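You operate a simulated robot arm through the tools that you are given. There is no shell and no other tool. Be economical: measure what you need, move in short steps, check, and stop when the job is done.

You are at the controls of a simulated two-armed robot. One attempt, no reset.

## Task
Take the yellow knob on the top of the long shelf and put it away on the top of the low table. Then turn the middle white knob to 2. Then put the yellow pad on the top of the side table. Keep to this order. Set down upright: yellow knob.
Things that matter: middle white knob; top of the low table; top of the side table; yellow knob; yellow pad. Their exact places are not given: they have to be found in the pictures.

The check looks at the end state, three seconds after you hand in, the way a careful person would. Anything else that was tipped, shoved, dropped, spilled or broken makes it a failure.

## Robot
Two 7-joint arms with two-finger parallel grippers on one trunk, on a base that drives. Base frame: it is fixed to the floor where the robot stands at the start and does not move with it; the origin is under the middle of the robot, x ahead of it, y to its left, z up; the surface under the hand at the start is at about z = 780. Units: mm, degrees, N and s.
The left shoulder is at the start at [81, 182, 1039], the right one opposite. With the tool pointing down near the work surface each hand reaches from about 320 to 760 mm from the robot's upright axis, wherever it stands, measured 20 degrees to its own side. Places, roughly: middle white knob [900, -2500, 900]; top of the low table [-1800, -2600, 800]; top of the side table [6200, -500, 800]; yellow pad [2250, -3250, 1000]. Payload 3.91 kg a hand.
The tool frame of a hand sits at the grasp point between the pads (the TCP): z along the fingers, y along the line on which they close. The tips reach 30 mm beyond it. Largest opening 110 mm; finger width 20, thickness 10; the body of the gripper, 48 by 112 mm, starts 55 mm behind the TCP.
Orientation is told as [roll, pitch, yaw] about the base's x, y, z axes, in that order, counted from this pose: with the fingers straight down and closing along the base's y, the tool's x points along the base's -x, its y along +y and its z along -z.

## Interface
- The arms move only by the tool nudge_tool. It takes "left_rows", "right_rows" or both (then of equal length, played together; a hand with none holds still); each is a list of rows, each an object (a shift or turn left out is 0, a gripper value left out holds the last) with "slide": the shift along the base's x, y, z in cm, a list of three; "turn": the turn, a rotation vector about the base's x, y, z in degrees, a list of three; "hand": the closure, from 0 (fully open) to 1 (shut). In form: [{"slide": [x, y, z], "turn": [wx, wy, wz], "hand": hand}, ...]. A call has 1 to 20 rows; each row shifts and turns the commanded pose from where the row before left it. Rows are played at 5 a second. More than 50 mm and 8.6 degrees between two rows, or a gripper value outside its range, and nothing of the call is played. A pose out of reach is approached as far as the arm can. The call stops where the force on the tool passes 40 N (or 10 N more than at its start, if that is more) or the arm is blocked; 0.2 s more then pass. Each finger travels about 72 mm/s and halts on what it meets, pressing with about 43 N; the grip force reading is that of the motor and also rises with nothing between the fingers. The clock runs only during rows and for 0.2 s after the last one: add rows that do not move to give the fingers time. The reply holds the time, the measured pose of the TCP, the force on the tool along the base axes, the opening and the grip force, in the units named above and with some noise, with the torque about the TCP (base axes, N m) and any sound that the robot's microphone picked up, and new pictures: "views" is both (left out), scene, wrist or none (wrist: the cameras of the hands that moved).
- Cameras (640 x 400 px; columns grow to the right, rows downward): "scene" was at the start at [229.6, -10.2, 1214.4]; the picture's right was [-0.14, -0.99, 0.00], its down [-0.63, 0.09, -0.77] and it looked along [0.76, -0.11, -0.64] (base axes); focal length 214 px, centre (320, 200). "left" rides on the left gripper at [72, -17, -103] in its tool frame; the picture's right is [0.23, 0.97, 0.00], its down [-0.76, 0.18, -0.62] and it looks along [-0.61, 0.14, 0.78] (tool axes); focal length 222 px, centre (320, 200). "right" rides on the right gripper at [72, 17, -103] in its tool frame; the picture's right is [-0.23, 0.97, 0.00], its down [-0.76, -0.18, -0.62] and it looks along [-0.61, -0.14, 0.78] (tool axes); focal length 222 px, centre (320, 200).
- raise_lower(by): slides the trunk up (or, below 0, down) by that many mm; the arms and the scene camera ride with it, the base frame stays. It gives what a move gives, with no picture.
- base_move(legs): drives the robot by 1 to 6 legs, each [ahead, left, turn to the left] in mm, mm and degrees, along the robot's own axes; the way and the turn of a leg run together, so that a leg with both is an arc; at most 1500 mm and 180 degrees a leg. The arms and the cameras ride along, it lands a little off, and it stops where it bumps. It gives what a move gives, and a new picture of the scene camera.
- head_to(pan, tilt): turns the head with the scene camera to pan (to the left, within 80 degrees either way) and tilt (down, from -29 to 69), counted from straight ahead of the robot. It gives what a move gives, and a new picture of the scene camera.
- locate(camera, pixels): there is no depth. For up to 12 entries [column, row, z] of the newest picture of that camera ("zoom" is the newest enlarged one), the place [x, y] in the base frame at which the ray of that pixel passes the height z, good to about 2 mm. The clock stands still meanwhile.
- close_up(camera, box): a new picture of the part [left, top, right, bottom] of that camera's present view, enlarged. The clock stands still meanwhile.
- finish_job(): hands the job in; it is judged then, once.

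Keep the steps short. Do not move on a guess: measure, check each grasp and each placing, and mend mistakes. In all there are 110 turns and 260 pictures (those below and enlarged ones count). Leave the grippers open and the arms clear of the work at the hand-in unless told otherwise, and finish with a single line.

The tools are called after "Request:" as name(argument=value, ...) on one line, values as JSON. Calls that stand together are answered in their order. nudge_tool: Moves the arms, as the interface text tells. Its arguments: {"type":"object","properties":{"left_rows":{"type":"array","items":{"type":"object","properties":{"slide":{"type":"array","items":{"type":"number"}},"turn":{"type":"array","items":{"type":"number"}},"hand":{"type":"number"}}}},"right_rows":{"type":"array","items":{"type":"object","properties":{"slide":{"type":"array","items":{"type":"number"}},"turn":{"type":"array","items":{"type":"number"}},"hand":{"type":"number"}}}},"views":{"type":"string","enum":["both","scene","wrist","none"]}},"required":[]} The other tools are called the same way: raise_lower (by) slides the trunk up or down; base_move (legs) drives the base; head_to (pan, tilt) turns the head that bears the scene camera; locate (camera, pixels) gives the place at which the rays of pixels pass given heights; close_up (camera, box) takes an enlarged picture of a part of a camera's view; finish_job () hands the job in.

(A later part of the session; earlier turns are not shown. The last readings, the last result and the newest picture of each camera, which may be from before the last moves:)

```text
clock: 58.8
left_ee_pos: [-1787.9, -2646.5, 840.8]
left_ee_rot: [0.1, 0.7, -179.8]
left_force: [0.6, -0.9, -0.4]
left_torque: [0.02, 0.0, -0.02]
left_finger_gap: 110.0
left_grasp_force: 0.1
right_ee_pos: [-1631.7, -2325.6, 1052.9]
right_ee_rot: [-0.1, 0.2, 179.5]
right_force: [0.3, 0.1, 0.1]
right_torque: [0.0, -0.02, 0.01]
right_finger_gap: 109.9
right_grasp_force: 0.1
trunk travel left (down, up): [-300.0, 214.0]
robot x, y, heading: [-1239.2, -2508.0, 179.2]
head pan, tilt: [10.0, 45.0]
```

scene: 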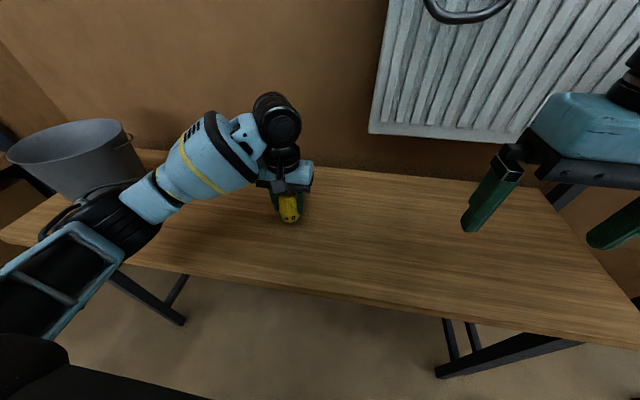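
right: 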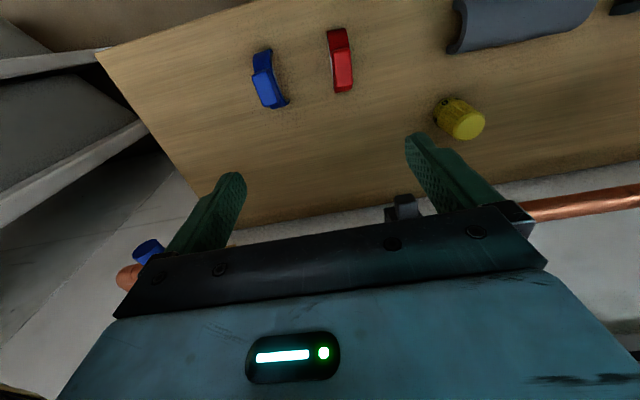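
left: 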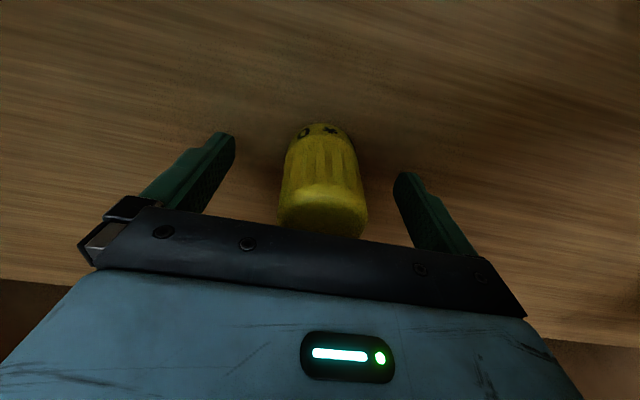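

Released; it stands upright. Raise straight up, then draw back to the side.

Request:
nudge_tool(left_rows=[{"slide": [0, 0, 3]}, {"slide": [0, 0, 4]}, {"slide": [0, 0, 4]}, {"slide": [0, 0, 4]}, {"slide": [0, 0, 4]}, {"slide": [4, -0.5, 0]}, {"slide": [4, -0.5, 0]}, {"slide": [4, -0.5, 0]}, {"slide": [3, 0, 0]}, {}])

Request:
close_up(camera="scene", box=[220, 150, 380, 250])

```text
clock: 61.0
left_ee_pos: [-1638.9, -2660.9, 1028.6]
left_ee_rot: [0.0, 0.8, -179.7]
left_force: [0.5, 0.9, -0.3]
left_torque: [-0.03, 0.01, 0.01]
left_finger_gap: 110.1
left_grasp_force: 0.0
right_ee_pos: [-1632.1, -2325.4, 1051.5]
right_ee_rot: [0.0, 0.0, 179.5]
right_force: [-0.1, -0.6, 0.6]
right_torque: [0.03, 0.03, 0.01]
right_finger_gap: 110.1
right_grasp_force: 0.1
trunk travel left (down, up): [-300.0, 214.0]
robot x, y, heading: [-1238.8, -2503.8, 179.7]
head pan, tilt: [10.0, 45.0]
```

scene: 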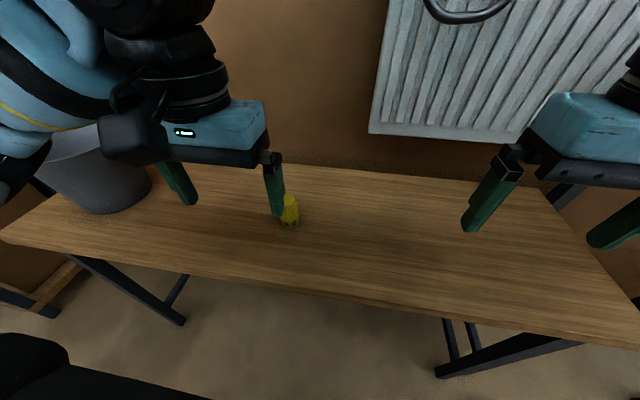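
left: 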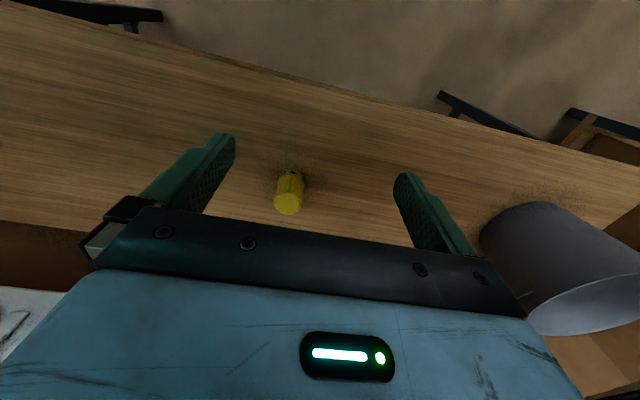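

```text
4.00 times, centred on (300, 200) of scene
```

zoom: 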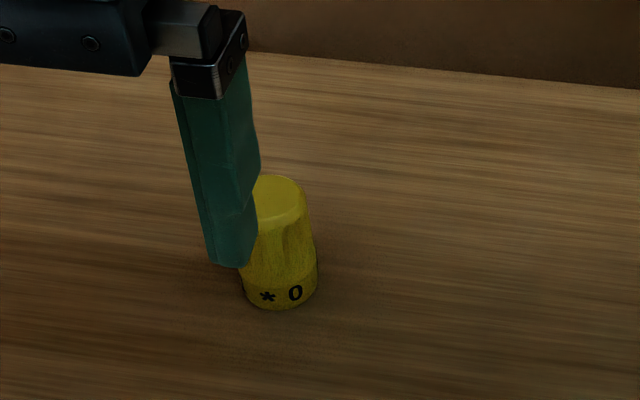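

Knob stands upright on the low table. Now back off 500 mm, turn round to face +x and look for the white knobs near (900,−2500).

Request:
base_move(legs=[[-600, 0, 0], [0, 0, 180]])

Request:
head_to(pan=0, tilt=20)

```text
clock: 71.7
left_ee_pos: [-222.1, -2392.4, 1029.3]
left_ee_rot: [0.0, 0.7, -4.2]
left_force: [-1.3, 1.0, -0.1]
left_torque: [0.06, -0.02, 0.02]
left_finger_gap: 110.1
left_grasp_force: 0.2
right_ee_pos: [-254.8, -2726.1, 1052.0]
right_ee_rot: [0.0, 0.1, -4.9]
right_force: [0.2, -1.1, -0.3]
right_torque: [0.02, -0.04, 0.0]
right_finger_gap: 110.1
right_grasp_force: 0.1
trunk travel left (down, up): [-300.0, 214.0]
robot x, y, heading: [-634.7, -2519.2, -4.9]
head pan, tilt: [10.0, 45.0]
```

scene: 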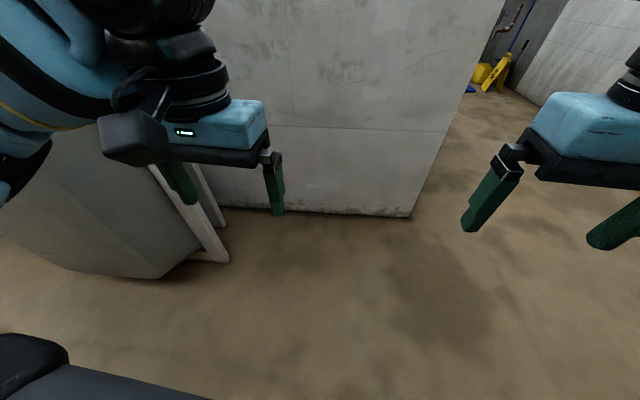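

```text
clock: 72.5
left_ee_pos: [-222.2, -2391.2, 1029.4]
left_ee_rot: [0.1, 0.7, -4.2]
left_force: [-0.3, 0.2, -1.0]
left_torque: [-0.01, 0.01, 0.0]
left_finger_gap: 109.8
left_grasp_force: 0.0
right_ee_pos: [-254.9, -2727.7, 1051.8]
right_ee_rot: [0.0, 0.1, -4.8]
right_force: [0.3, 0.3, 0.3]
right_torque: [0.04, -0.01, -0.01]
right_finger_gap: 110.1
right_grasp_force: 0.1
trunk travel left (down, up): [-300.0, 214.0]
robot x, y, heading: [-628.0, -2518.6, -5.2]
head pan, tilt: [0.0, 20.0]
```

scene: 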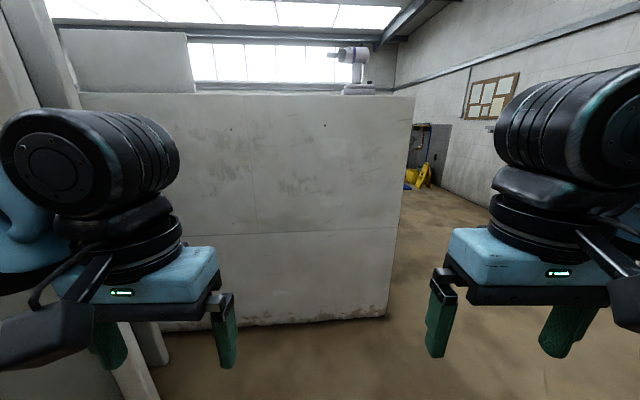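

A wall panel stands ahead; measure where it is.

Request:
locate(camera="scene", pixels=[[387, 317, 0], [205, 327, 0], [398, 250, 0], [405, 200, 0], [420, 186, 0], [415, 97, 1650]])

Request:
close_up(camera="scene", box=[360, 90, 520, 190])

Request:
head_to(pan=-45, tilt=15)

```text
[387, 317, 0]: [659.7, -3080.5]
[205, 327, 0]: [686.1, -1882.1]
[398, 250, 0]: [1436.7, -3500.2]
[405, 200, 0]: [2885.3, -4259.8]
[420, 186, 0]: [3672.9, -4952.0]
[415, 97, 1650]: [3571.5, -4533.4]
```

```text
4.00 times, centred on (440, 140) of scene
```

zoom: 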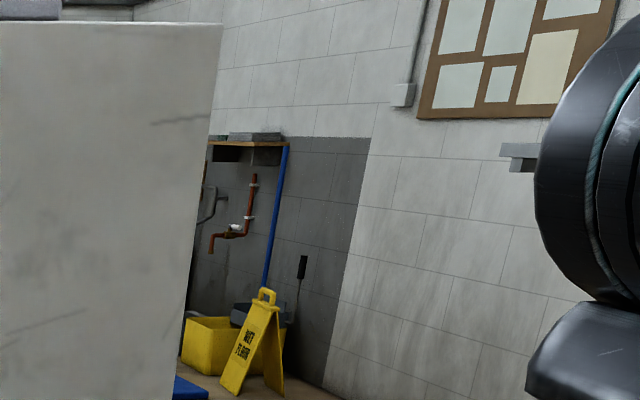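

```text
clock: 73.7
left_ee_pos: [-221.7, -2392.2, 1028.3]
left_ee_rot: [0.0, 0.5, -4.3]
left_force: [-0.6, -0.2, -0.1]
left_torque: [-0.01, 0.0, 0.02]
left_finger_gap: 109.9
left_grasp_force: 0.2
right_ee_pos: [-254.1, -2726.6, 1051.1]
right_ee_rot: [0.0, 0.1, -4.9]
right_force: [-0.5, 0.0, 0.6]
right_torque: [-0.01, -0.02, 0.0]
right_finger_gap: 109.9
right_grasp_force: 0.0
trunk travel left (down, up): [-300.0, 214.0]
robot x, y, heading: [-629.6, -2516.6, -4.9]
head pan, tilt: [-45.0, 15.0]
```

scene: 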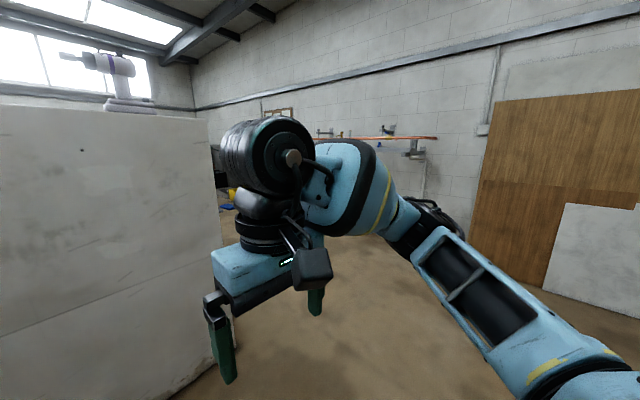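

The wall's near face is x≈675, its end at y≈−3080; the knobs must be on its far side. I sidestep to y≈−4000 and drive past the end.

Request:
base_move(legs=[[0, 0, 5], [0, -1450, 0], [1400, 0, 0]])

Request:
head_to(pan=15, tilt=15)

Request:
head_to(pan=60, tilt=15)

```text
clock: 93.6
left_ee_pos: [1170.9, -3807.4, 1028.8]
left_ee_rot: [0.0, 0.7, 0.4]
left_force: [0.2, 0.1, 0.7]
left_torque: [0.0, 0.0, 0.0]
left_finger_gap: 110.0
left_grasp_force: 0.1
right_ee_pos: [1165.7, -4142.4, 1053.3]
right_ee_rot: [0.0, 0.1, -0.3]
right_force: [-0.3, -0.1, 0.6]
right_torque: [0.0, -0.02, 0.03]
right_finger_gap: 110.2
right_grasp_force: 0.0
trunk travel left (down, up): [-300.0, 214.0]
robot x, y, heading: [773.5, -3965.5, -0.4]
head pan, tilt: [-45.0, 15.0]
```

scene: 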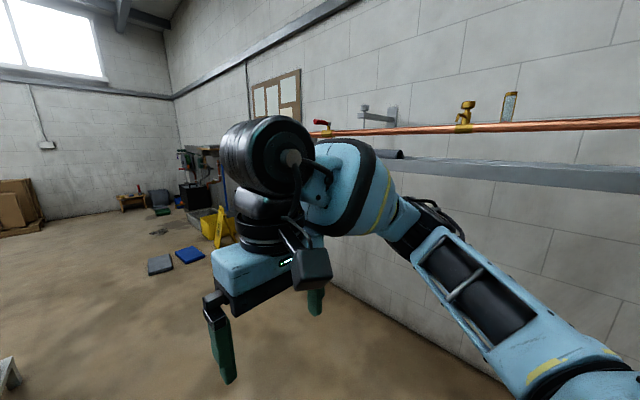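

```text
clock: 94.9
left_ee_pos: [1169.3, -3807.7, 1028.5]
left_ee_rot: [-0.1, 0.7, 0.4]
left_force: [-0.9, 0.3, -0.6]
left_torque: [-0.02, -0.01, 0.01]
left_finger_gap: 110.1
left_grasp_force: 0.1
right_ee_pos: [1165.7, -4144.0, 1050.9]
right_ee_rot: [-0.1, 0.1, -0.3]
right_force: [-0.9, -0.2, -0.2]
right_torque: [0.02, 0.0, -0.04]
right_finger_gap: 110.0
right_grasp_force: 0.1
trunk travel left (down, up): [-300.0, 214.0]
robot x, y, heading: [774.6, -3960.3, -0.1]
head pan, tilt: [15.0, 15.0]
```

scene: 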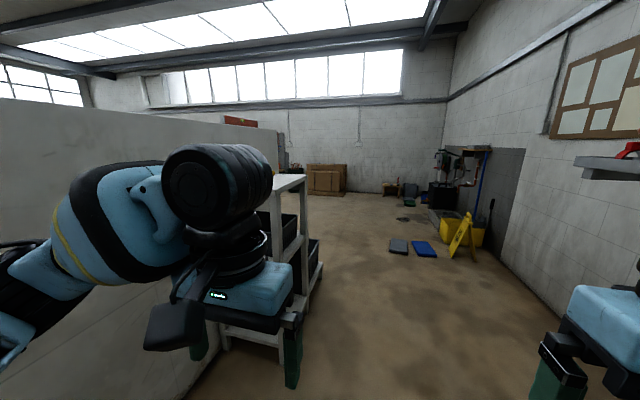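

```text
clock: 96.0
left_ee_pos: [1169.7, -3807.6, 1028.5]
left_ee_rot: [-0.1, 0.6, 0.4]
left_force: [-0.5, 0.8, 0.2]
left_torque: [0.01, 0.02, 0.01]
left_finger_gap: 109.9
left_grasp_force: 0.1
right_ee_pos: [1164.4, -4144.2, 1052.0]
right_ee_rot: [-0.1, 0.1, -0.3]
right_force: [-0.5, -0.3, -0.6]
right_torque: [-0.04, 0.02, -0.04]
right_finger_gap: 109.9
right_grasp_force: 0.1
trunk travel left (down, up): [-300.0, 214.0]
robot x, y, heading: [770.6, -3968.0, -0.1]
head pan, tilt: [60.0, 15.0]
```

scene: 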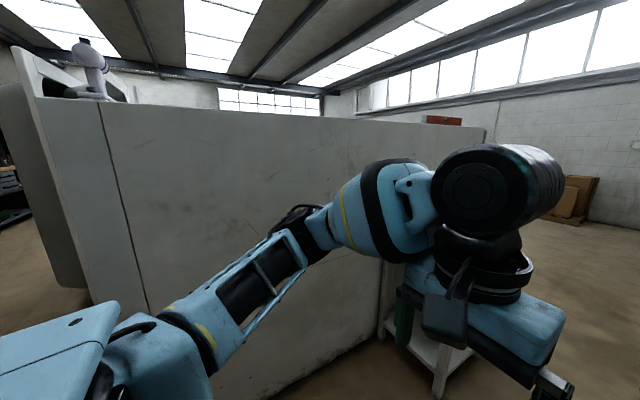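

A further wall runs along x at y≈−3080, ending with a white rack near x≈2000. I check the gap between the rack and the right-hand wall.

Request:
head_to(pan=0, tilt=20)

```text
clock: 97.3
left_ee_pos: [1169.8, -3806.2, 1030.6]
left_ee_rot: [-0.1, 0.6, 0.4]
left_force: [-0.2, -0.2, 0.3]
left_torque: [0.01, -0.01, -0.05]
left_finger_gap: 110.1
left_grasp_force: 0.1
right_ee_pos: [1164.8, -4144.6, 1051.5]
right_ee_rot: [0.0, 0.0, -0.4]
right_force: [-0.1, 0.0, -0.5]
right_torque: [0.0, 0.0, -0.01]
right_finger_gap: 109.8
right_grasp_force: 0.0
trunk travel left (down, up): [-300.0, 214.0]
robot x, y, heading: [769.8, -3965.4, -0.1]
head pan, tilt: [0.0, 20.0]
```

scene: 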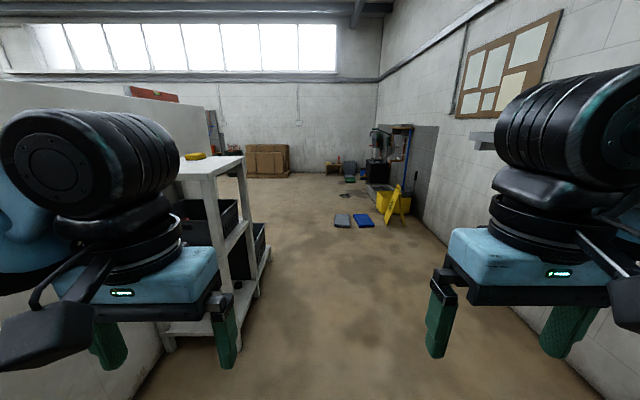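

I see the yellow pad on top of the white rack at (195,156). Measure rack, passage.

Request:
locate(camera="scene", pixels=[[257, 297, 0], [270, 255, 0], [222, 368, 0], [195, 157, 1000], [205, 177, 980], [243, 156, 980], [440, 240, 0], [470, 280, 0], [590, 380, 0], [335, 225, 0]])

Request:
close_up(camera="scene", box=[160, 120, 288, 200])

```text
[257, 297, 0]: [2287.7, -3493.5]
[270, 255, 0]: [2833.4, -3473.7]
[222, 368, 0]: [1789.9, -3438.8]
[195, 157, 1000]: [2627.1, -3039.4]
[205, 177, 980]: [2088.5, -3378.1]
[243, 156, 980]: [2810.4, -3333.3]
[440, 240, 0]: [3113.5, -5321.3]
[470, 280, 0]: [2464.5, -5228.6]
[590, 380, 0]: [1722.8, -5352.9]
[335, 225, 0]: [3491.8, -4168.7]
```

```text
5.00 times, centred on (224, 160) of scene
```

zoom: 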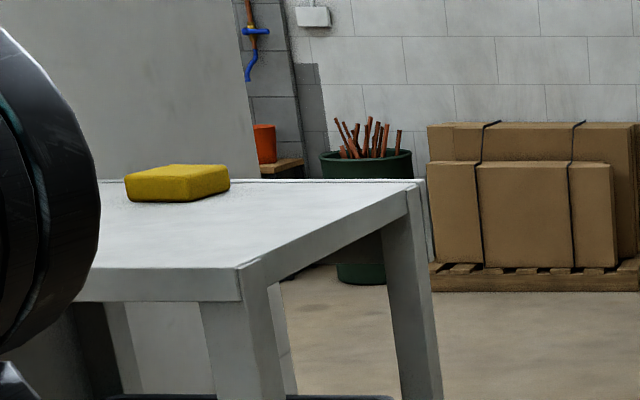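

Passage is wide (rack front y≈−3490, wall y≈−5300), pads on the floor at x≈3490. I drive to about (2880,−4250) and look left.

Request:
base_move(legs=[[0, -280, 0], [1050, 0, 0], [1050, 0, 0]])

Request:
head_to(pan=75, tilt=10)

Request:
head_to(pan=30, tilt=15)

```text
clock: 104.3
left_ee_pos: [2034.1, -4084.1, 1033.9]
left_ee_rot: [-0.3, 0.0, -0.1]
left_force: [0.0, 0.0, -0.9]
left_torque: [0.01, 0.01, 0.01]
left_finger_gap: 110.3
left_grasp_force: 0.1
right_ee_pos: [2026.7, -4426.1, 1048.8]
right_ee_rot: [-0.4, 1.0, -1.8]
right_force: [-0.3, -0.3, 0.1]
right_torque: [0.02, 0.04, -0.03]
right_finger_gap: 110.1
right_grasp_force: 0.0
trunk travel left (down, up): [-300.0, 214.0]
robot x, y, heading: [1648.0, -4241.6, -0.8]
head pan, tilt: [0.0, 20.0]
stopped in leg 2: the robot was blocked; the commanded pose is now the measured one
```

scene: 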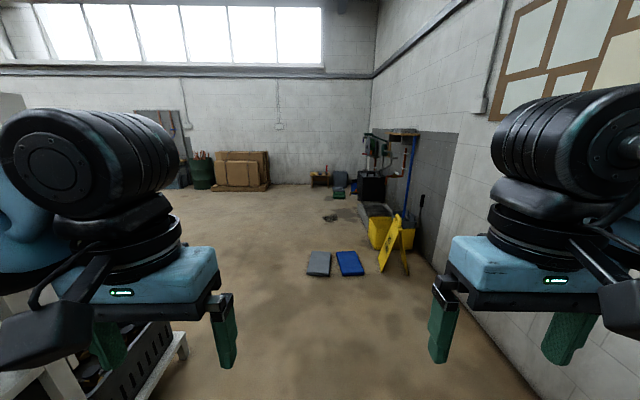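

```text
clock: 105.8
left_ee_pos: [2033.1, -4085.4, 1035.8]
left_ee_rot: [-0.3, -0.3, 0.0]
left_force: [-0.6, -0.6, 0.1]
left_torque: [-0.01, 0.04, -0.01]
left_finger_gap: 110.2
left_grasp_force: 0.0
right_ee_pos: [2026.1, -4426.0, 1049.2]
right_ee_rot: [-0.4, 1.0, -1.5]
right_force: [-0.3, 0.2, -0.2]
right_torque: [0.02, -0.02, -0.02]
right_finger_gap: 110.1
right_grasp_force: 0.1
trunk travel left (down, up): [-300.0, 214.0]
robot x, y, heading: [1647.5, -4246.6, -0.8]
head pan, tilt: [75.0, 10.0]
```

scene: 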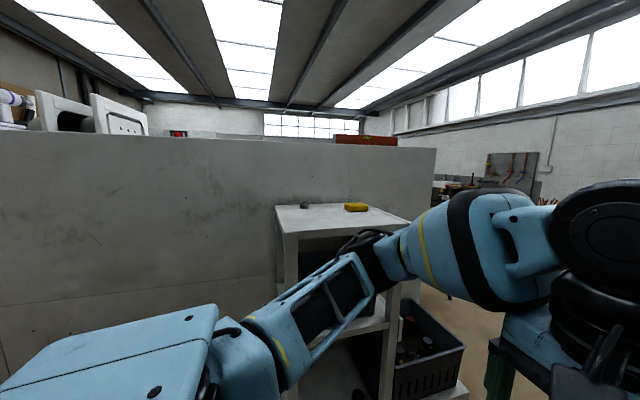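

```text
clock: 106.9
left_ee_pos: [2032.9, -4084.6, 1035.0]
left_ee_rot: [-0.3, -0.1, 0.1]
left_force: [0.5, 0.2, -0.6]
left_torque: [0.04, -0.01, 0.0]
left_finger_gap: 109.9
left_grasp_force: 0.0
right_ee_pos: [2026.1, -4426.2, 1048.4]
right_ee_rot: [-0.4, 1.1, -1.6]
right_force: [-0.1, -0.2, 0.3]
right_torque: [0.01, 0.0, -0.01]
right_finger_gap: 110.1
right_grasp_force: 0.0
trunk travel left (down, up): [-300.0, 214.0]
robot x, y, heading: [1648.0, -4242.3, -0.8]
head pan, tilt: [30.0, 15.0]
```

scene: 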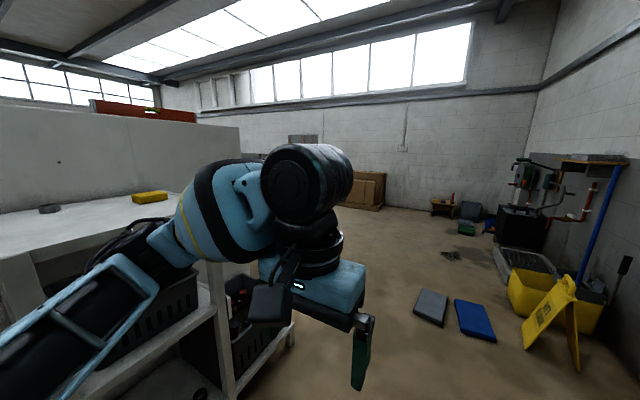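

Blocked at x≈1650. Look to the right and down for the obstacle.

Request:
head_to(pan=-60, tilt=30)

Request:
head_to(pan=50, tilt=45)

Request:
head_to(pan=0, tilt=55)

```text
clock: 108.5
left_ee_pos: [2034.9, -4085.7, 1034.3]
left_ee_rot: [-0.4, -0.3, 0.0]
left_force: [0.7, 0.2, 0.3]
left_torque: [-0.02, 0.01, -0.02]
left_finger_gap: 110.1
left_grasp_force: 0.1
right_ee_pos: [2026.1, -4426.6, 1048.0]
right_ee_rot: [-0.4, 1.0, -1.6]
right_force: [0.3, -0.3, 0.1]
right_torque: [0.01, -0.03, 0.02]
right_finger_gap: 110.1
right_grasp_force: 0.0
trunk travel left (down, up): [-300.0, 214.0]
robot x, y, heading: [1644.6, -4246.4, -1.1]
head pan, tilt: [-60.0, 30.0]
```

scene: 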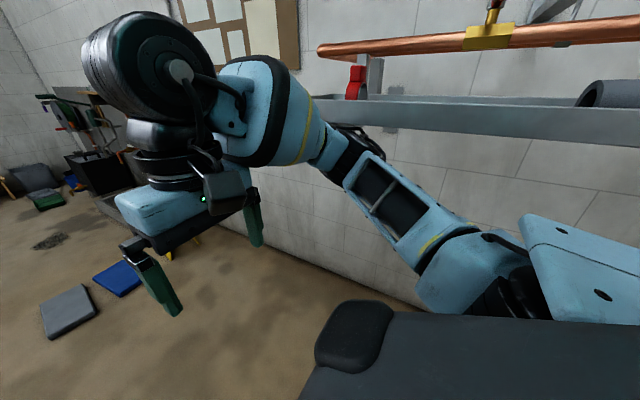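

```text
clock: 110.4
left_ee_pos: [2033.2, -4087.0, 1034.2]
left_ee_rot: [-0.3, -0.2, 0.0]
left_force: [-0.1, 0.3, -0.1]
left_torque: [0.01, -0.02, -0.02]
left_finger_gap: 109.9
left_grasp_force: 0.0
right_ee_pos: [2026.1, -4426.6, 1048.6]
right_ee_rot: [-0.4, 0.9, -1.6]
right_force: [-0.2, -0.1, 0.7]
right_torque: [-0.02, 0.0, 0.02]
right_finger_gap: 110.2
right_grasp_force: 0.1
trunk travel left (down, up): [-300.0, 214.0]
robot x, y, heading: [1650.5, -4241.4, -0.8]
head pan, tilt: [50.0, 45.0]
```

scene: 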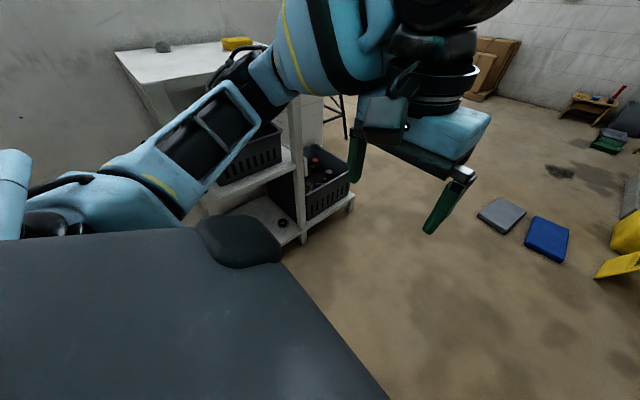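

```text
clock: 111.6
left_ee_pos: [2033.8, -4086.7, 1034.5]
left_ee_rot: [-0.3, -0.1, -0.1]
left_force: [0.2, 0.3, -0.6]
left_torque: [0.02, 0.03, -0.01]
left_finger_gap: 110.0
left_grasp_force: 0.1
right_ee_pos: [2026.8, -4427.0, 1048.2]
right_ee_rot: [-0.5, 1.0, -1.7]
right_force: [0.7, 0.4, -1.0]
right_torque: [0.02, 0.0, -0.04]
right_finger_gap: 110.1
right_grasp_force: 0.1
trunk travel left (down, up): [-300.0, 214.0]
robot x, y, heading: [1652.7, -4242.2, -0.8]
head pan, tilt: [0.0, 55.0]
```

scene: 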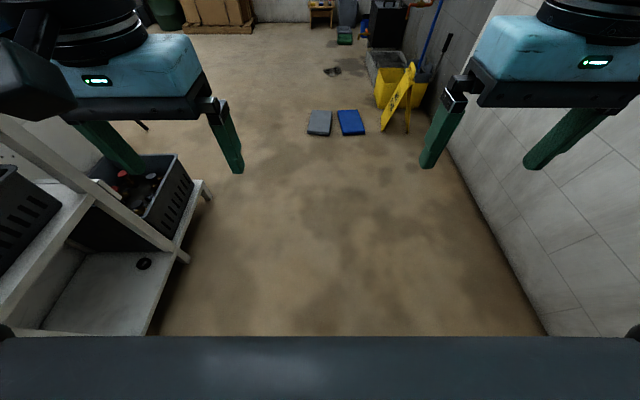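

I suspect the right elbow touches the rail on the wall. Measure wall foot and rack foot.

Request:
locate(camera="scene", pixels=[[545, 333, 0], [440, 150, 0], [187, 262, 0], [208, 195, 0], [150, 333, 100], [320, 135, 0], [352, 135, 0], [410, 130, 0]])

```text
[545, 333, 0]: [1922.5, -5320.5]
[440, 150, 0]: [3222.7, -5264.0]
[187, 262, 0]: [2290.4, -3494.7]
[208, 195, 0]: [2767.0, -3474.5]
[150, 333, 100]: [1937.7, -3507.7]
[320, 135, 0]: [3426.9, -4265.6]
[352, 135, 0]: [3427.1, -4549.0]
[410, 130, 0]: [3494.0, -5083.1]
```

Nothing obvious; rack ≈ −3490, wall ≈ −5310, so the middle is y≈−4400. I back 60, shift right 130, and try ahead again.

Request:
base_move(legs=[[-60, 0, 0], [0, -130, 0.8], [300, 0, 0]])

```text
clock: 114.5
left_ee_pos: [1998.9, -4152.9, 1036.6]
left_ee_rot: [-0.8, -0.4, 0.3]
left_force: [0.2, 0.3, -0.8]
left_torque: [0.0, -0.02, -0.01]
left_finger_gap: 110.2
left_grasp_force: 0.1
right_ee_pos: [1980.4, -4482.7, 1022.8]
right_ee_rot: [-2.8, 4.4, 3.2]
right_force: [0.6, 0.2, -0.2]
right_torque: [0.0, 0.0, -0.03]
right_finger_gap: 109.9
right_grasp_force: 0.1
trunk travel left (down, up): [-300.0, 214.0]
robot x, y, heading: [1623.1, -4324.8, -0.7]
head pan, tilt: [0.0, 55.0]
stopped in leg 3: the robot was blocked; the commanded pose is now the measured one
```

scene: 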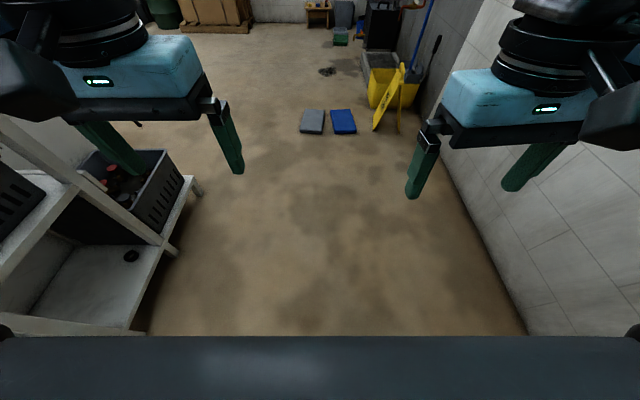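

The right arm was pushed (right hand dropped and turned): its elbow meets the rail. Back off, shift left, then stretch the hands forward to narrow the elbows and straighten the right hand.

Request:
base_move(legs=[[-60, 0, 0], [0, 190, 0.7]])

Request:
nudge_tool(left_rows=[{"slide": [3, -0.5, 0]}, {"slide": [3, -0.5, 0]}, {"slide": [3, -0.5, 0]}, {"slide": [3, -0.5, 0]}, {"slide": [3, 0, 0]}, {}], right_rows=[{"slide": [3, 0, 0.6], "turn": [0.7, -1.1, -0.8]}, {"slide": [3, 0, 0.6], "turn": [0.7, -1.1, -0.8]}, {"slide": [3, 0, 0.6], "turn": [0.7, -1.1, -0.8]}, {"slide": [3, 0, 0.6], "turn": [0.7, -1.1, -0.8]}, {"slide": [3, 0.5, 0.6]}, {}], views="scene")

Request:
head_to(pan=-60, tilt=30)

Request:
head_to(pan=60, tilt=30)

```text
clock: 117.4
left_ee_pos: [1960.2, -3972.2, 1029.4]
left_ee_rot: [0.1, 0.9, 1.1]
left_force: [-0.3, 0.4, -0.3]
left_torque: [-0.05, 0.0, 0.0]
left_finger_gap: 109.8
left_grasp_force: 0.1
right_ee_pos: [1947.9, -4304.0, 1010.4]
right_ee_rot: [-1.8, 6.3, 3.3]
right_force: [0.1, 0.3, -0.2]
right_torque: [0.04, 0.02, -0.01]
right_finger_gap: 110.0
right_grasp_force: 0.0
trunk travel left (down, up): [-300.0, 214.0]
robot x, y, heading: [1564.0, -4133.9, 0.3]
head pan, tilt: [0.0, 55.0]
```

scene: 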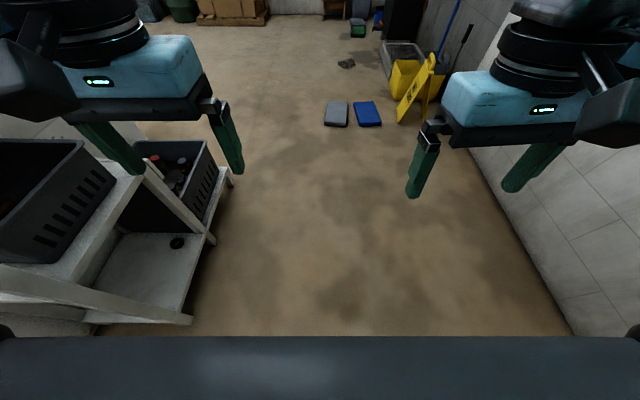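

```text
clock: 118.8
left_ee_pos: [2107.4, -3992.3, 1029.9]
left_ee_rot: [0.1, 0.8, 1.1]
left_force: [-1.1, 0.2, -0.6]
left_torque: [0.01, -0.01, 0.04]
left_finger_gap: 110.1
left_grasp_force: 0.0
right_ee_pos: [2097.1, -4297.8, 1037.8]
right_ee_rot: [0.9, 1.8, 0.3]
right_force: [-0.8, 0.1, 0.2]
right_torque: [-0.01, -0.03, -0.01]
right_finger_gap: 109.9
right_grasp_force: 0.1
trunk travel left (down, up): [-300.0, 214.0]
robot x, y, heading: [1564.1, -4135.4, 0.7]
head pan, tilt: [0.0, 55.0]
```

scene: 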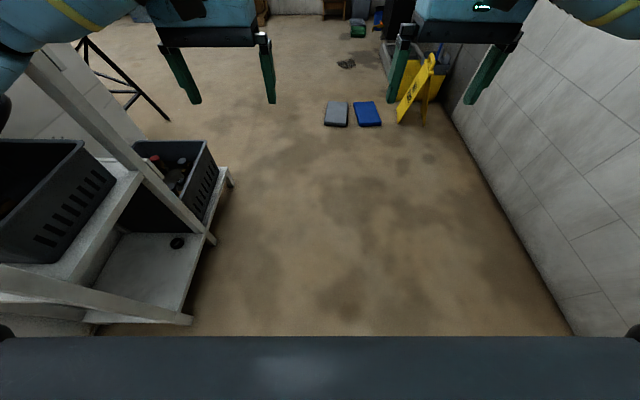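

```text
clock: 120.1
left_ee_pos: [2108.0, -3991.7, 1030.2]
left_ee_rot: [0.0, 0.9, 1.0]
left_force: [0.5, -0.1, -0.1]
left_torque: [-0.04, -0.03, -0.01]
left_finger_gap: 110.1
left_grasp_force: 0.0
right_ee_pos: [2097.6, -4297.3, 1036.7]
right_ee_rot: [0.9, 1.8, 0.1]
right_force: [-0.2, -0.5, -0.6]
right_torque: [0.0, 0.02, 0.0]
right_finger_gap: 110.1
right_grasp_force: 0.0
trunk travel left (down, up): [-300.0, 214.0]
robot x, y, heading: [1563.1, -4132.2, 0.6]
head pan, tilt: [-60.0, 30.0]
```

scene: 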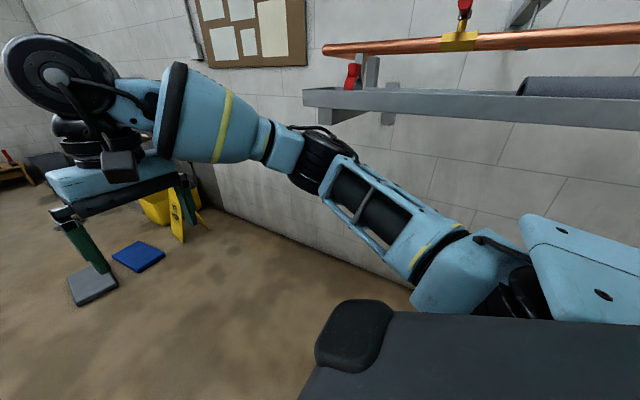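

```text
clock: 122.1
left_ee_pos: [2108.1, -3992.9, 1030.3]
left_ee_rot: [0.0, 0.9, 1.1]
left_force: [0.2, 0.5, 0.2]
left_torque: [-0.02, 0.02, 0.02]
left_finger_gap: 109.8
left_grasp_force: 0.0
right_ee_pos: [2097.2, -4298.8, 1038.0]
right_ee_rot: [0.9, 1.8, 0.2]
right_force: [0.6, -0.1, 0.8]
right_torque: [0.01, 0.0, 0.0]
right_finger_gap: 109.8
right_grasp_force: 0.2
trunk travel left (down, up): [-300.0, 214.0]
robot x, y, heading: [1561.4, -4134.6, 0.3]
head pan, tilt: [60.0, 30.0]
```

scene: 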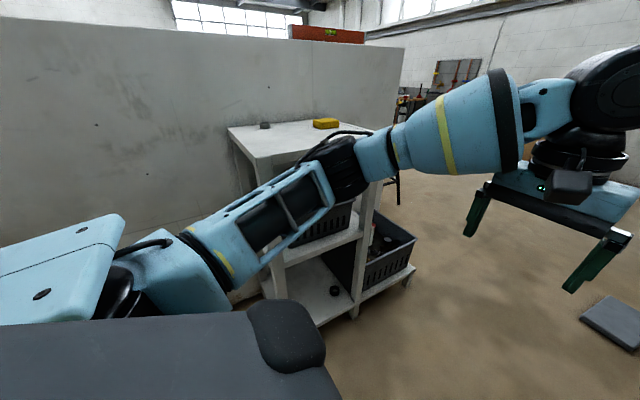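

Elbows are now narrower; the rail seems undisturbed. Drive ahead 1100.

Request:
base_move(legs=[[600, 0, 0], [600, 0, 0]])

Request:
head_to(pan=78, tilt=10)

Request:
head_to(pan=40, tilt=15)

```text
clock: 128.6
left_ee_pos: [3321.1, -3984.0, 1029.8]
left_ee_rot: [0.2, 1.0, 0.8]
left_force: [-0.6, 0.3, 0.8]
left_torque: [0.0, 0.0, 0.01]
left_finger_gap: 109.8
left_grasp_force: 0.0
right_ee_pos: [3309.5, -4288.7, 1038.1]
right_ee_rot: [1.0, 1.9, -0.1]
right_force: [0.1, -0.6, -0.1]
right_torque: [-0.01, 0.0, 0.01]
right_finger_gap: 110.0
right_grasp_force: 0.1
trunk travel left (down, up): [-300.0, 214.0]
robot x, y, heading: [2776.8, -4124.3, 0.2]
head pan, tilt: [60.0, 30.0]
```

scene: 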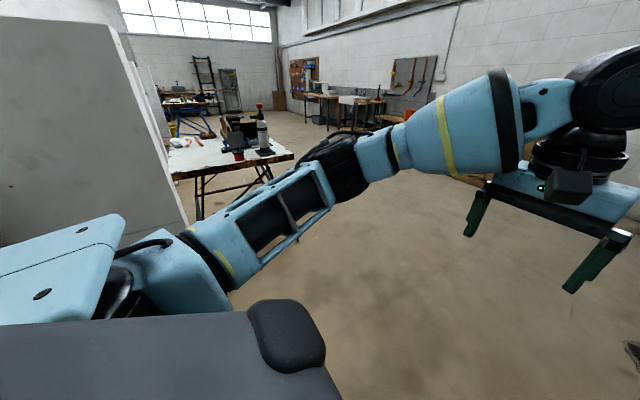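

```text
clock: 129.4
left_ee_pos: [3320.8, -3984.4, 1028.8]
left_ee_rot: [0.0, 0.9, 0.7]
left_force: [0.4, 0.1, -0.7]
left_torque: [-0.01, -0.02, -0.02]
left_finger_gap: 110.2
left_grasp_force: 0.0
right_ee_pos: [3308.1, -4289.6, 1037.5]
right_ee_rot: [0.9, 1.8, -0.1]
right_force: [-0.3, -0.2, -0.9]
right_torque: [-0.04, -0.01, 0.0]
right_finger_gap: 110.0
right_grasp_force: 0.1
trunk travel left (down, up): [-300.0, 214.0]
robot x, y, heading: [2776.4, -4125.0, 0.1]
head pan, tilt: [78.0, 10.0]
```

scene: 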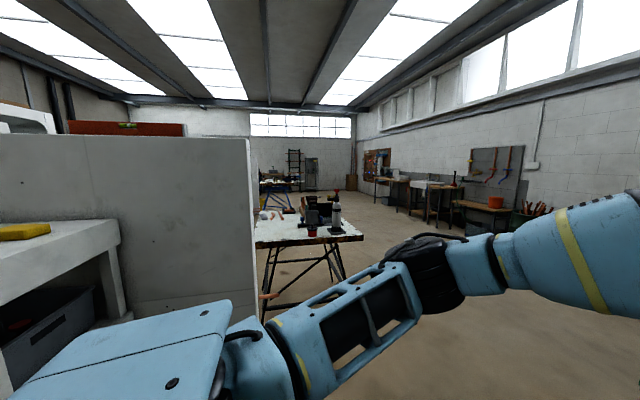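

```text
clock: 130.4
left_ee_pos: [3320.5, -3986.1, 1029.0]
left_ee_rot: [0.0, 0.9, 0.8]
left_force: [-0.3, 0.0, 0.8]
left_torque: [-0.02, 0.0, -0.02]
left_finger_gap: 110.1
left_grasp_force: 0.0
right_ee_pos: [3307.3, -4290.0, 1037.6]
right_ee_rot: [0.9, 1.8, -0.1]
right_force: [-0.9, 0.2, 0.3]
right_torque: [0.01, 0.04, -0.01]
right_finger_gap: 110.1
right_grasp_force: 0.0
trunk travel left (down, up): [-300.0, 214.0]
robot x, y, heading: [2776.2, -4124.6, 0.2]
head pan, tilt: [40.0, 15.0]
```

scene: 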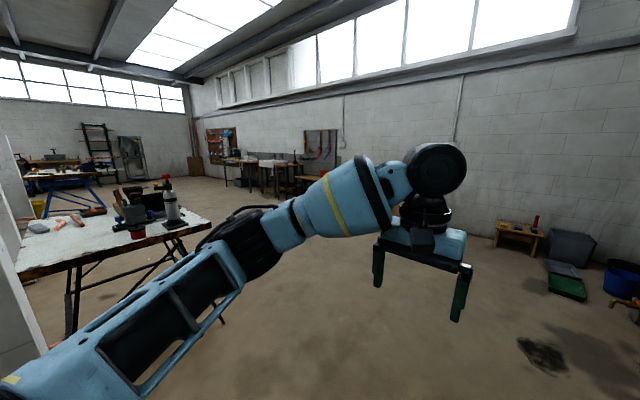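

The wall ends near x≈2800; a cluttered table stands beyond it. I shift ahead/right a bit and turn left to view this area.

Request:
base_move(legs=[[120, -120, 0], [0, 0, 60]])

Request:
head_to(pan=10, tilt=20)

Request:
head_to(pan=60, tilt=15)

```text
clock: 134.8
left_ee_pos: [3044.3, -3697.4, 1029.7]
left_ee_rot: [0.1, 0.9, 61.5]
left_force: [-0.4, -0.5, 0.4]
left_torque: [-0.01, 0.01, -0.02]
left_finger_gap: 110.2
left_grasp_force: 0.0
right_ee_pos: [3305.5, -3858.7, 1037.6]
right_ee_rot: [0.9, 1.8, 60.4]
right_force: [-0.1, 0.3, 0.4]
right_torque: [-0.01, -0.02, -0.02]
right_finger_gap: 110.1
right_grasp_force: 0.1
trunk travel left (down, up): [-300.0, 214.0]
robot x, y, heading: [2897.7, -4236.4, 60.8]
head pan, tilt: [40.0, 15.0]
```

scene: 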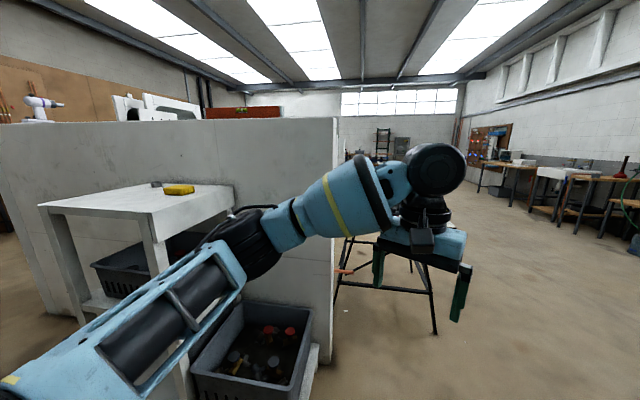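

```text
clock: 135.8
left_ee_pos: [3045.5, -3696.6, 1030.2]
left_ee_rot: [0.0, 0.9, 61.4]
left_force: [-0.2, -0.4, 0.1]
left_torque: [-0.01, -0.03, 0.01]
left_finger_gap: 109.9
left_grasp_force: 0.1
right_ee_pos: [3305.6, -3858.6, 1038.0]
right_ee_rot: [0.9, 1.8, 60.3]
right_force: [0.2, -0.1, -0.2]
right_torque: [0.02, -0.02, 0.0]
right_finger_gap: 109.9
right_grasp_force: 0.2
trunk travel left (down, up): [-300.0, 214.0]
robot x, y, heading: [2893.3, -4237.7, 60.9]
head pan, tilt: [10.0, 20.0]
```

scene: 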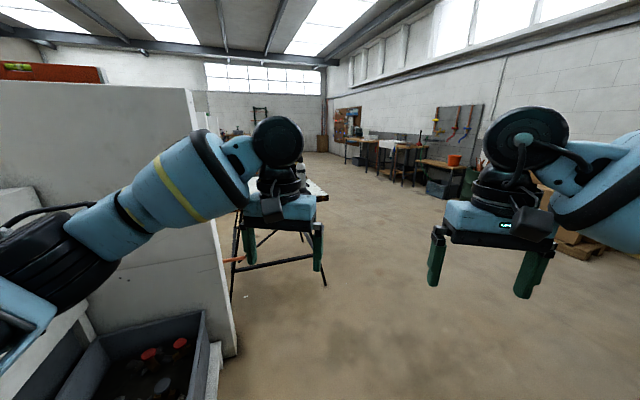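

```text
clock: 136.9
left_ee_pos: [3045.1, -3696.6, 1029.1]
left_ee_rot: [0.1, 0.9, 61.4]
left_force: [0.2, -0.1, 0.6]
left_torque: [0.01, -0.03, -0.01]
left_finger_gap: 110.0
left_grasp_force: 0.0
right_ee_pos: [3305.4, -3856.9, 1037.4]
right_ee_rot: [1.0, 1.8, 60.4]
right_force: [0.2, 0.4, -0.3]
right_torque: [0.02, -0.02, 0.02]
right_finger_gap: 110.0
right_grasp_force: 0.0
trunk travel left (down, up): [-300.0, 214.0]
robot x, y, heading: [2900.4, -4238.5, 60.7]
head pan, tilt: [60.0, 15.0]
```

scene: 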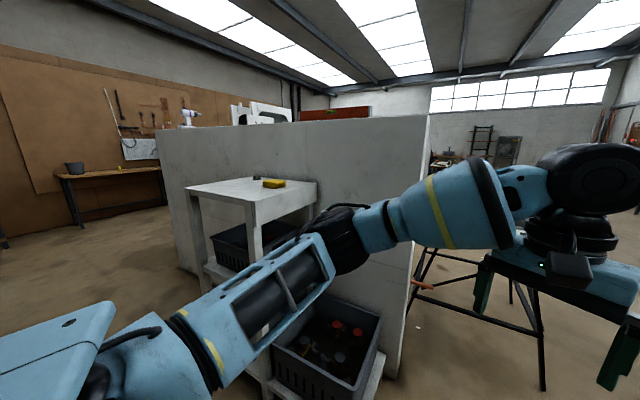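

Measure the table legs and the wall end in this picture.

Request:
locate(camera="scene", pixels=[[543, 390, 0], [414, 284, 0], [402, 350, 0], [510, 290, 0], [384, 360, 100], [270, 183, 1000], [283, 188, 980], [186, 188, 980], [250, 200, 980], [317, 182, 980]])

Request:
head_to(pan=5, tilt=30)

```text
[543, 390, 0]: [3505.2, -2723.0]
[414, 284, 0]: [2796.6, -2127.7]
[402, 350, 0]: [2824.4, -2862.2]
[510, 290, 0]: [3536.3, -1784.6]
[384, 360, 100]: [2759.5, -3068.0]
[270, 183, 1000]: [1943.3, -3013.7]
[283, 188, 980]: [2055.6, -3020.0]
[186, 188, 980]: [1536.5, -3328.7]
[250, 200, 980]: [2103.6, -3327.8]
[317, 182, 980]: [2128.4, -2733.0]
```

```text
clock: 138.2
left_ee_pos: [3045.6, -3696.9, 1029.3]
left_ee_rot: [0.1, 0.9, 61.5]
left_force: [-0.4, -1.2, 0.7]
left_torque: [-0.01, 0.02, -0.02]
left_finger_gap: 109.9
left_grasp_force: 0.1
right_ee_pos: [3306.2, -3858.8, 1038.0]
right_ee_rot: [0.9, 1.8, 60.3]
right_force: [-0.1, 1.0, 0.0]
right_torque: [0.01, -0.04, -0.01]
right_finger_gap: 110.2
right_grasp_force: 0.2
trunk travel left (down, up): [-300.0, 214.0]
robot x, y, heading: [2895.8, -4237.9, 60.4]
head pan, tilt: [5.0, 30.0]
```

scene: 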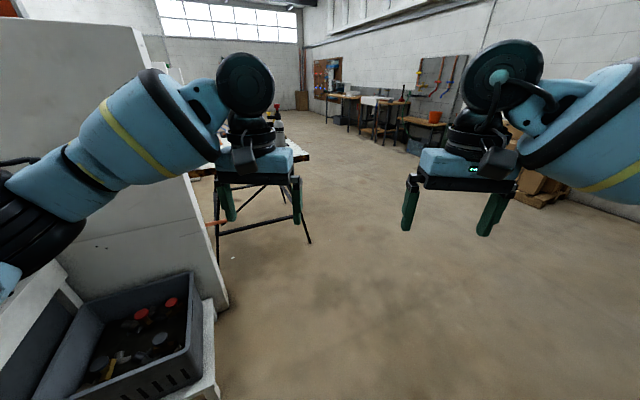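

Table: x 2800–3510, y −2720…−1800; floor pads near (3430,−4270). I plan round them: a little left, ahead 450, then diagonally to about (4200,−3400), then turn to face +y.

Request:
base_move(legs=[[0, 80, 0], [450, 0, 0], [919, -804, 0], [0, 0, 29]])

Request:
head_to(pan=15, tilt=15)

Request:
head_to(pan=60, tilt=15)

```text
clock: 150.4
left_ee_pos: [4079.8, -2865.5, 1031.1]
left_ee_rot: [0.1, 0.8, 90.0]
left_force: [0.3, 0.2, -0.3]
left_torque: [0.0, -0.01, 0.01]
left_finger_gap: 109.9
left_grasp_force: 0.0
right_ee_pos: [4385.9, -2881.6, 1037.6]
right_ee_rot: [0.8, 1.8, 89.2]
right_force: [-0.2, -0.1, -0.3]
right_torque: [0.0, -0.02, 0.04]
right_finger_gap: 109.9
right_grasp_force: 0.1
trunk travel left (down, up): [-300.0, 214.0]
robot x, y, heading: [4210.0, -3412.8, 89.4]
head pan, tilt: [5.0, 30.0]
```

scene: 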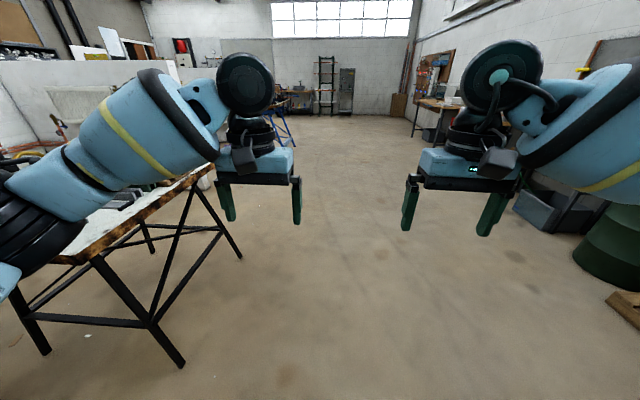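

```text
clock: 151.2
left_ee_pos: [4079.7, -2866.0, 1029.5]
left_ee_rot: [0.1, 0.9, 89.9]
left_force: [0.7, -0.1, 1.2]
left_torque: [-0.01, -0.01, 0.01]
left_finger_gap: 110.0
left_grasp_force: 0.1
right_ee_pos: [4385.9, -2882.9, 1037.2]
right_ee_rot: [0.9, 1.8, 89.0]
right_force: [-0.2, 0.5, -0.9]
right_torque: [-0.02, -0.06, 0.0]
right_finger_gap: 109.9
right_grasp_force: 0.2
trunk travel left (down, up): [-300.0, 214.0]
robot x, y, heading: [4213.7, -3413.7, 89.3]
head pan, tilt: [15.0, 15.0]
```

scene: 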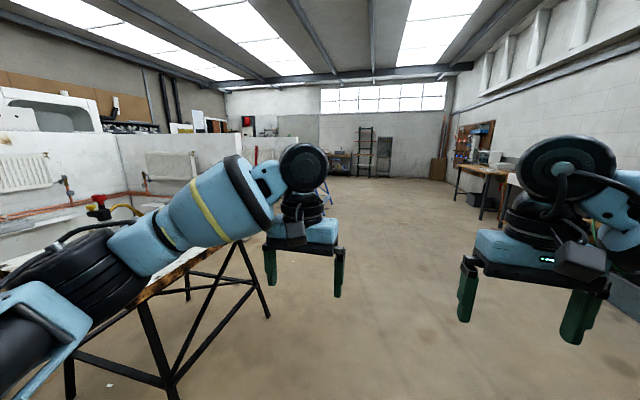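

```text
clock: 152.3
left_ee_pos: [4080.9, -2865.9, 1028.4]
left_ee_rot: [0.0, 1.0, 90.0]
left_force: [0.8, -0.5, -0.2]
left_torque: [0.01, 0.01, -0.02]
left_finger_gap: 110.1
left_grasp_force: 0.1
right_ee_pos: [4385.8, -2880.8, 1037.0]
right_ee_rot: [0.9, 1.8, 89.1]
right_force: [1.0, 0.4, -0.1]
right_torque: [0.0, 0.0, 0.0]
right_finger_gap: 110.1
right_grasp_force: 0.0
trunk travel left (down, up): [-300.0, 214.0]
robot x, y, heading: [4209.4, -3415.2, 89.3]
head pan, tilt: [60.0, 15.0]
```

scene: 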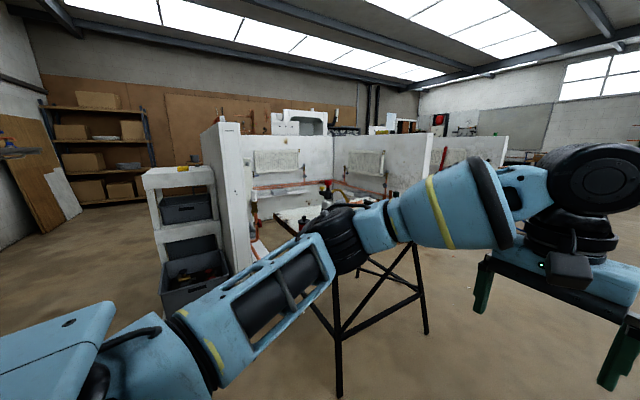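

I see the inside of the booth with radiators and pipework at (280,170). Enlarge.

Request:
close_up(camera="scene", box=[220, 125, 380, 225])

Request:
close_up(camera="scene", box=[350, 110, 510, 210])

Request:
locate(camera="scene", pixels=[[340, 397, 0], [428, 334, 0], [434, 192, 0], [360, 275, 0]])

```text
4.00 times, centred on (300, 175) of scene
```

zoom: 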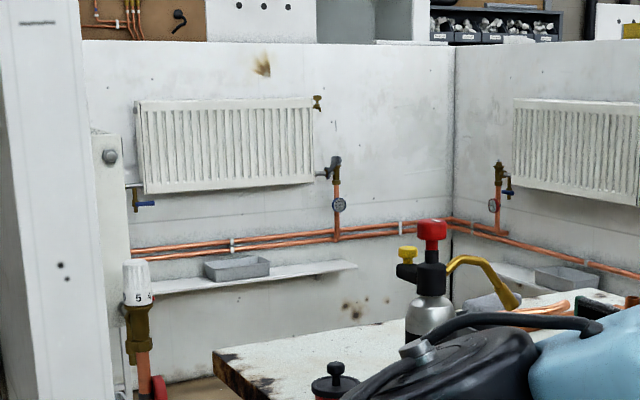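

```text
4.00 times, centred on (430, 160) of scene
```

zoom: 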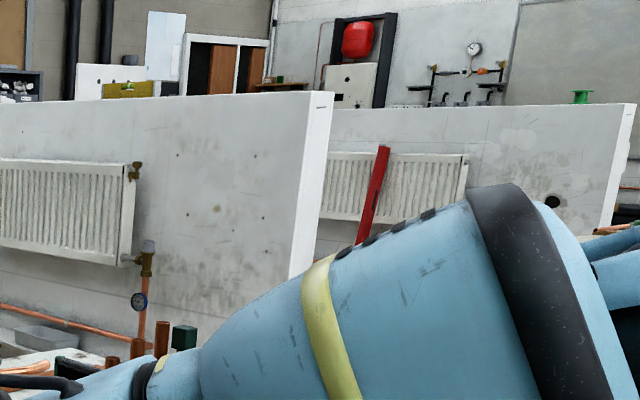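

```text
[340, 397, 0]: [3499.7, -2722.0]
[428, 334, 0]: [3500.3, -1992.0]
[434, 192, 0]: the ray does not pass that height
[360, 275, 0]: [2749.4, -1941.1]
```

Booth interior with three radiators; white valve heads there. I drive to about (4200,−1900) and face −x into it.

Request:
base_move(legs=[[1450, 0, 0], [0, 0, 90]])

Request:
head_to(pan=0, tilt=12)

Request:
close_up(camera="scene", box=[200, 110, 440, 260])

```text
clock: 163.3
left_ee_pos: [3685.6, -2118.7, 1029.2]
left_ee_rot: [0.1, 0.9, -179.7]
left_force: [0.1, -0.9, 0.5]
left_torque: [0.0, 0.01, 0.0]
left_finger_gap: 110.1
left_grasp_force: 0.1
right_ee_pos: [3701.1, -1813.0, 1036.8]
right_ee_rot: [0.9, 1.8, 179.4]
right_force: [-0.4, -0.9, 0.1]
right_torque: [-0.02, 0.01, 0.01]
right_finger_gap: 110.1
right_grasp_force: 0.2
trunk travel left (down, up): [-300.0, 214.0]
robot x, y, heading: [4234.9, -1987.9, 179.8]
head pan, tilt: [60.0, 15.0]
```

scene: 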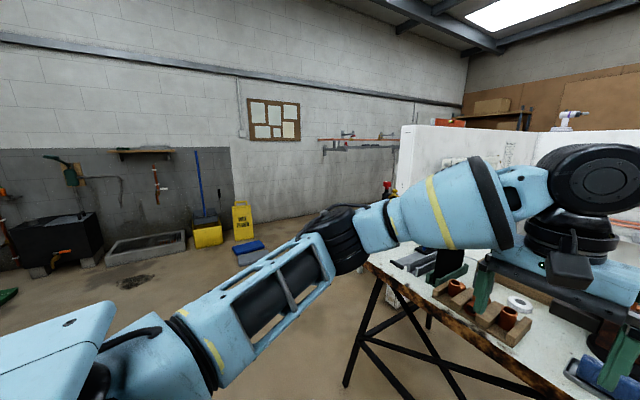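

```text
clock: 164.6
left_ee_pos: [3686.8, -2118.4, 1029.6]
left_ee_rot: [0.1, 0.8, -179.7]
left_force: [0.0, -0.3, -0.4]
left_torque: [-0.03, -0.01, 0.0]
left_finger_gap: 109.8
left_grasp_force: 0.0
right_ee_pos: [3702.1, -1813.0, 1038.2]
right_ee_rot: [0.9, 1.7, 179.2]
right_force: [-0.2, -0.5, 0.4]
right_torque: [0.02, 0.02, -0.03]
right_finger_gap: 109.7
right_grasp_force: 0.0
trunk travel left (down, up): [-300.0, 214.0]
robot x, y, heading: [4231.2, -1986.2, 179.6]
head pan, tilt: [0.0, 12.0]
```

scene: 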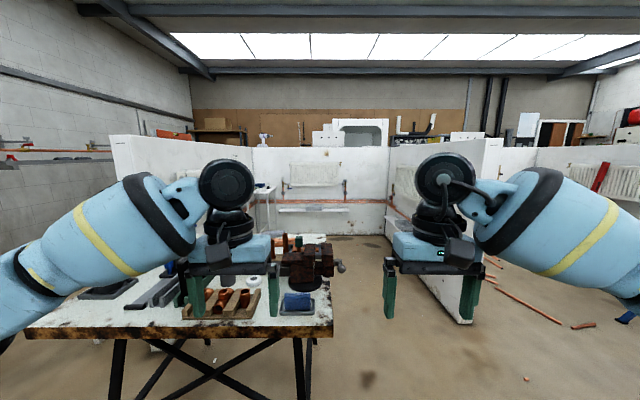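

```text
2.67 times, centred on (320, 185) of scene
```

zoom: 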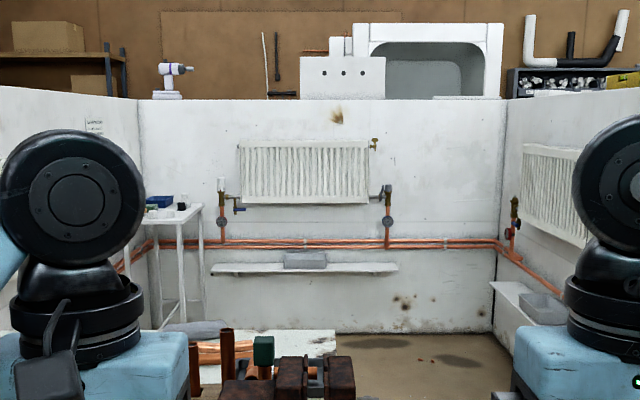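

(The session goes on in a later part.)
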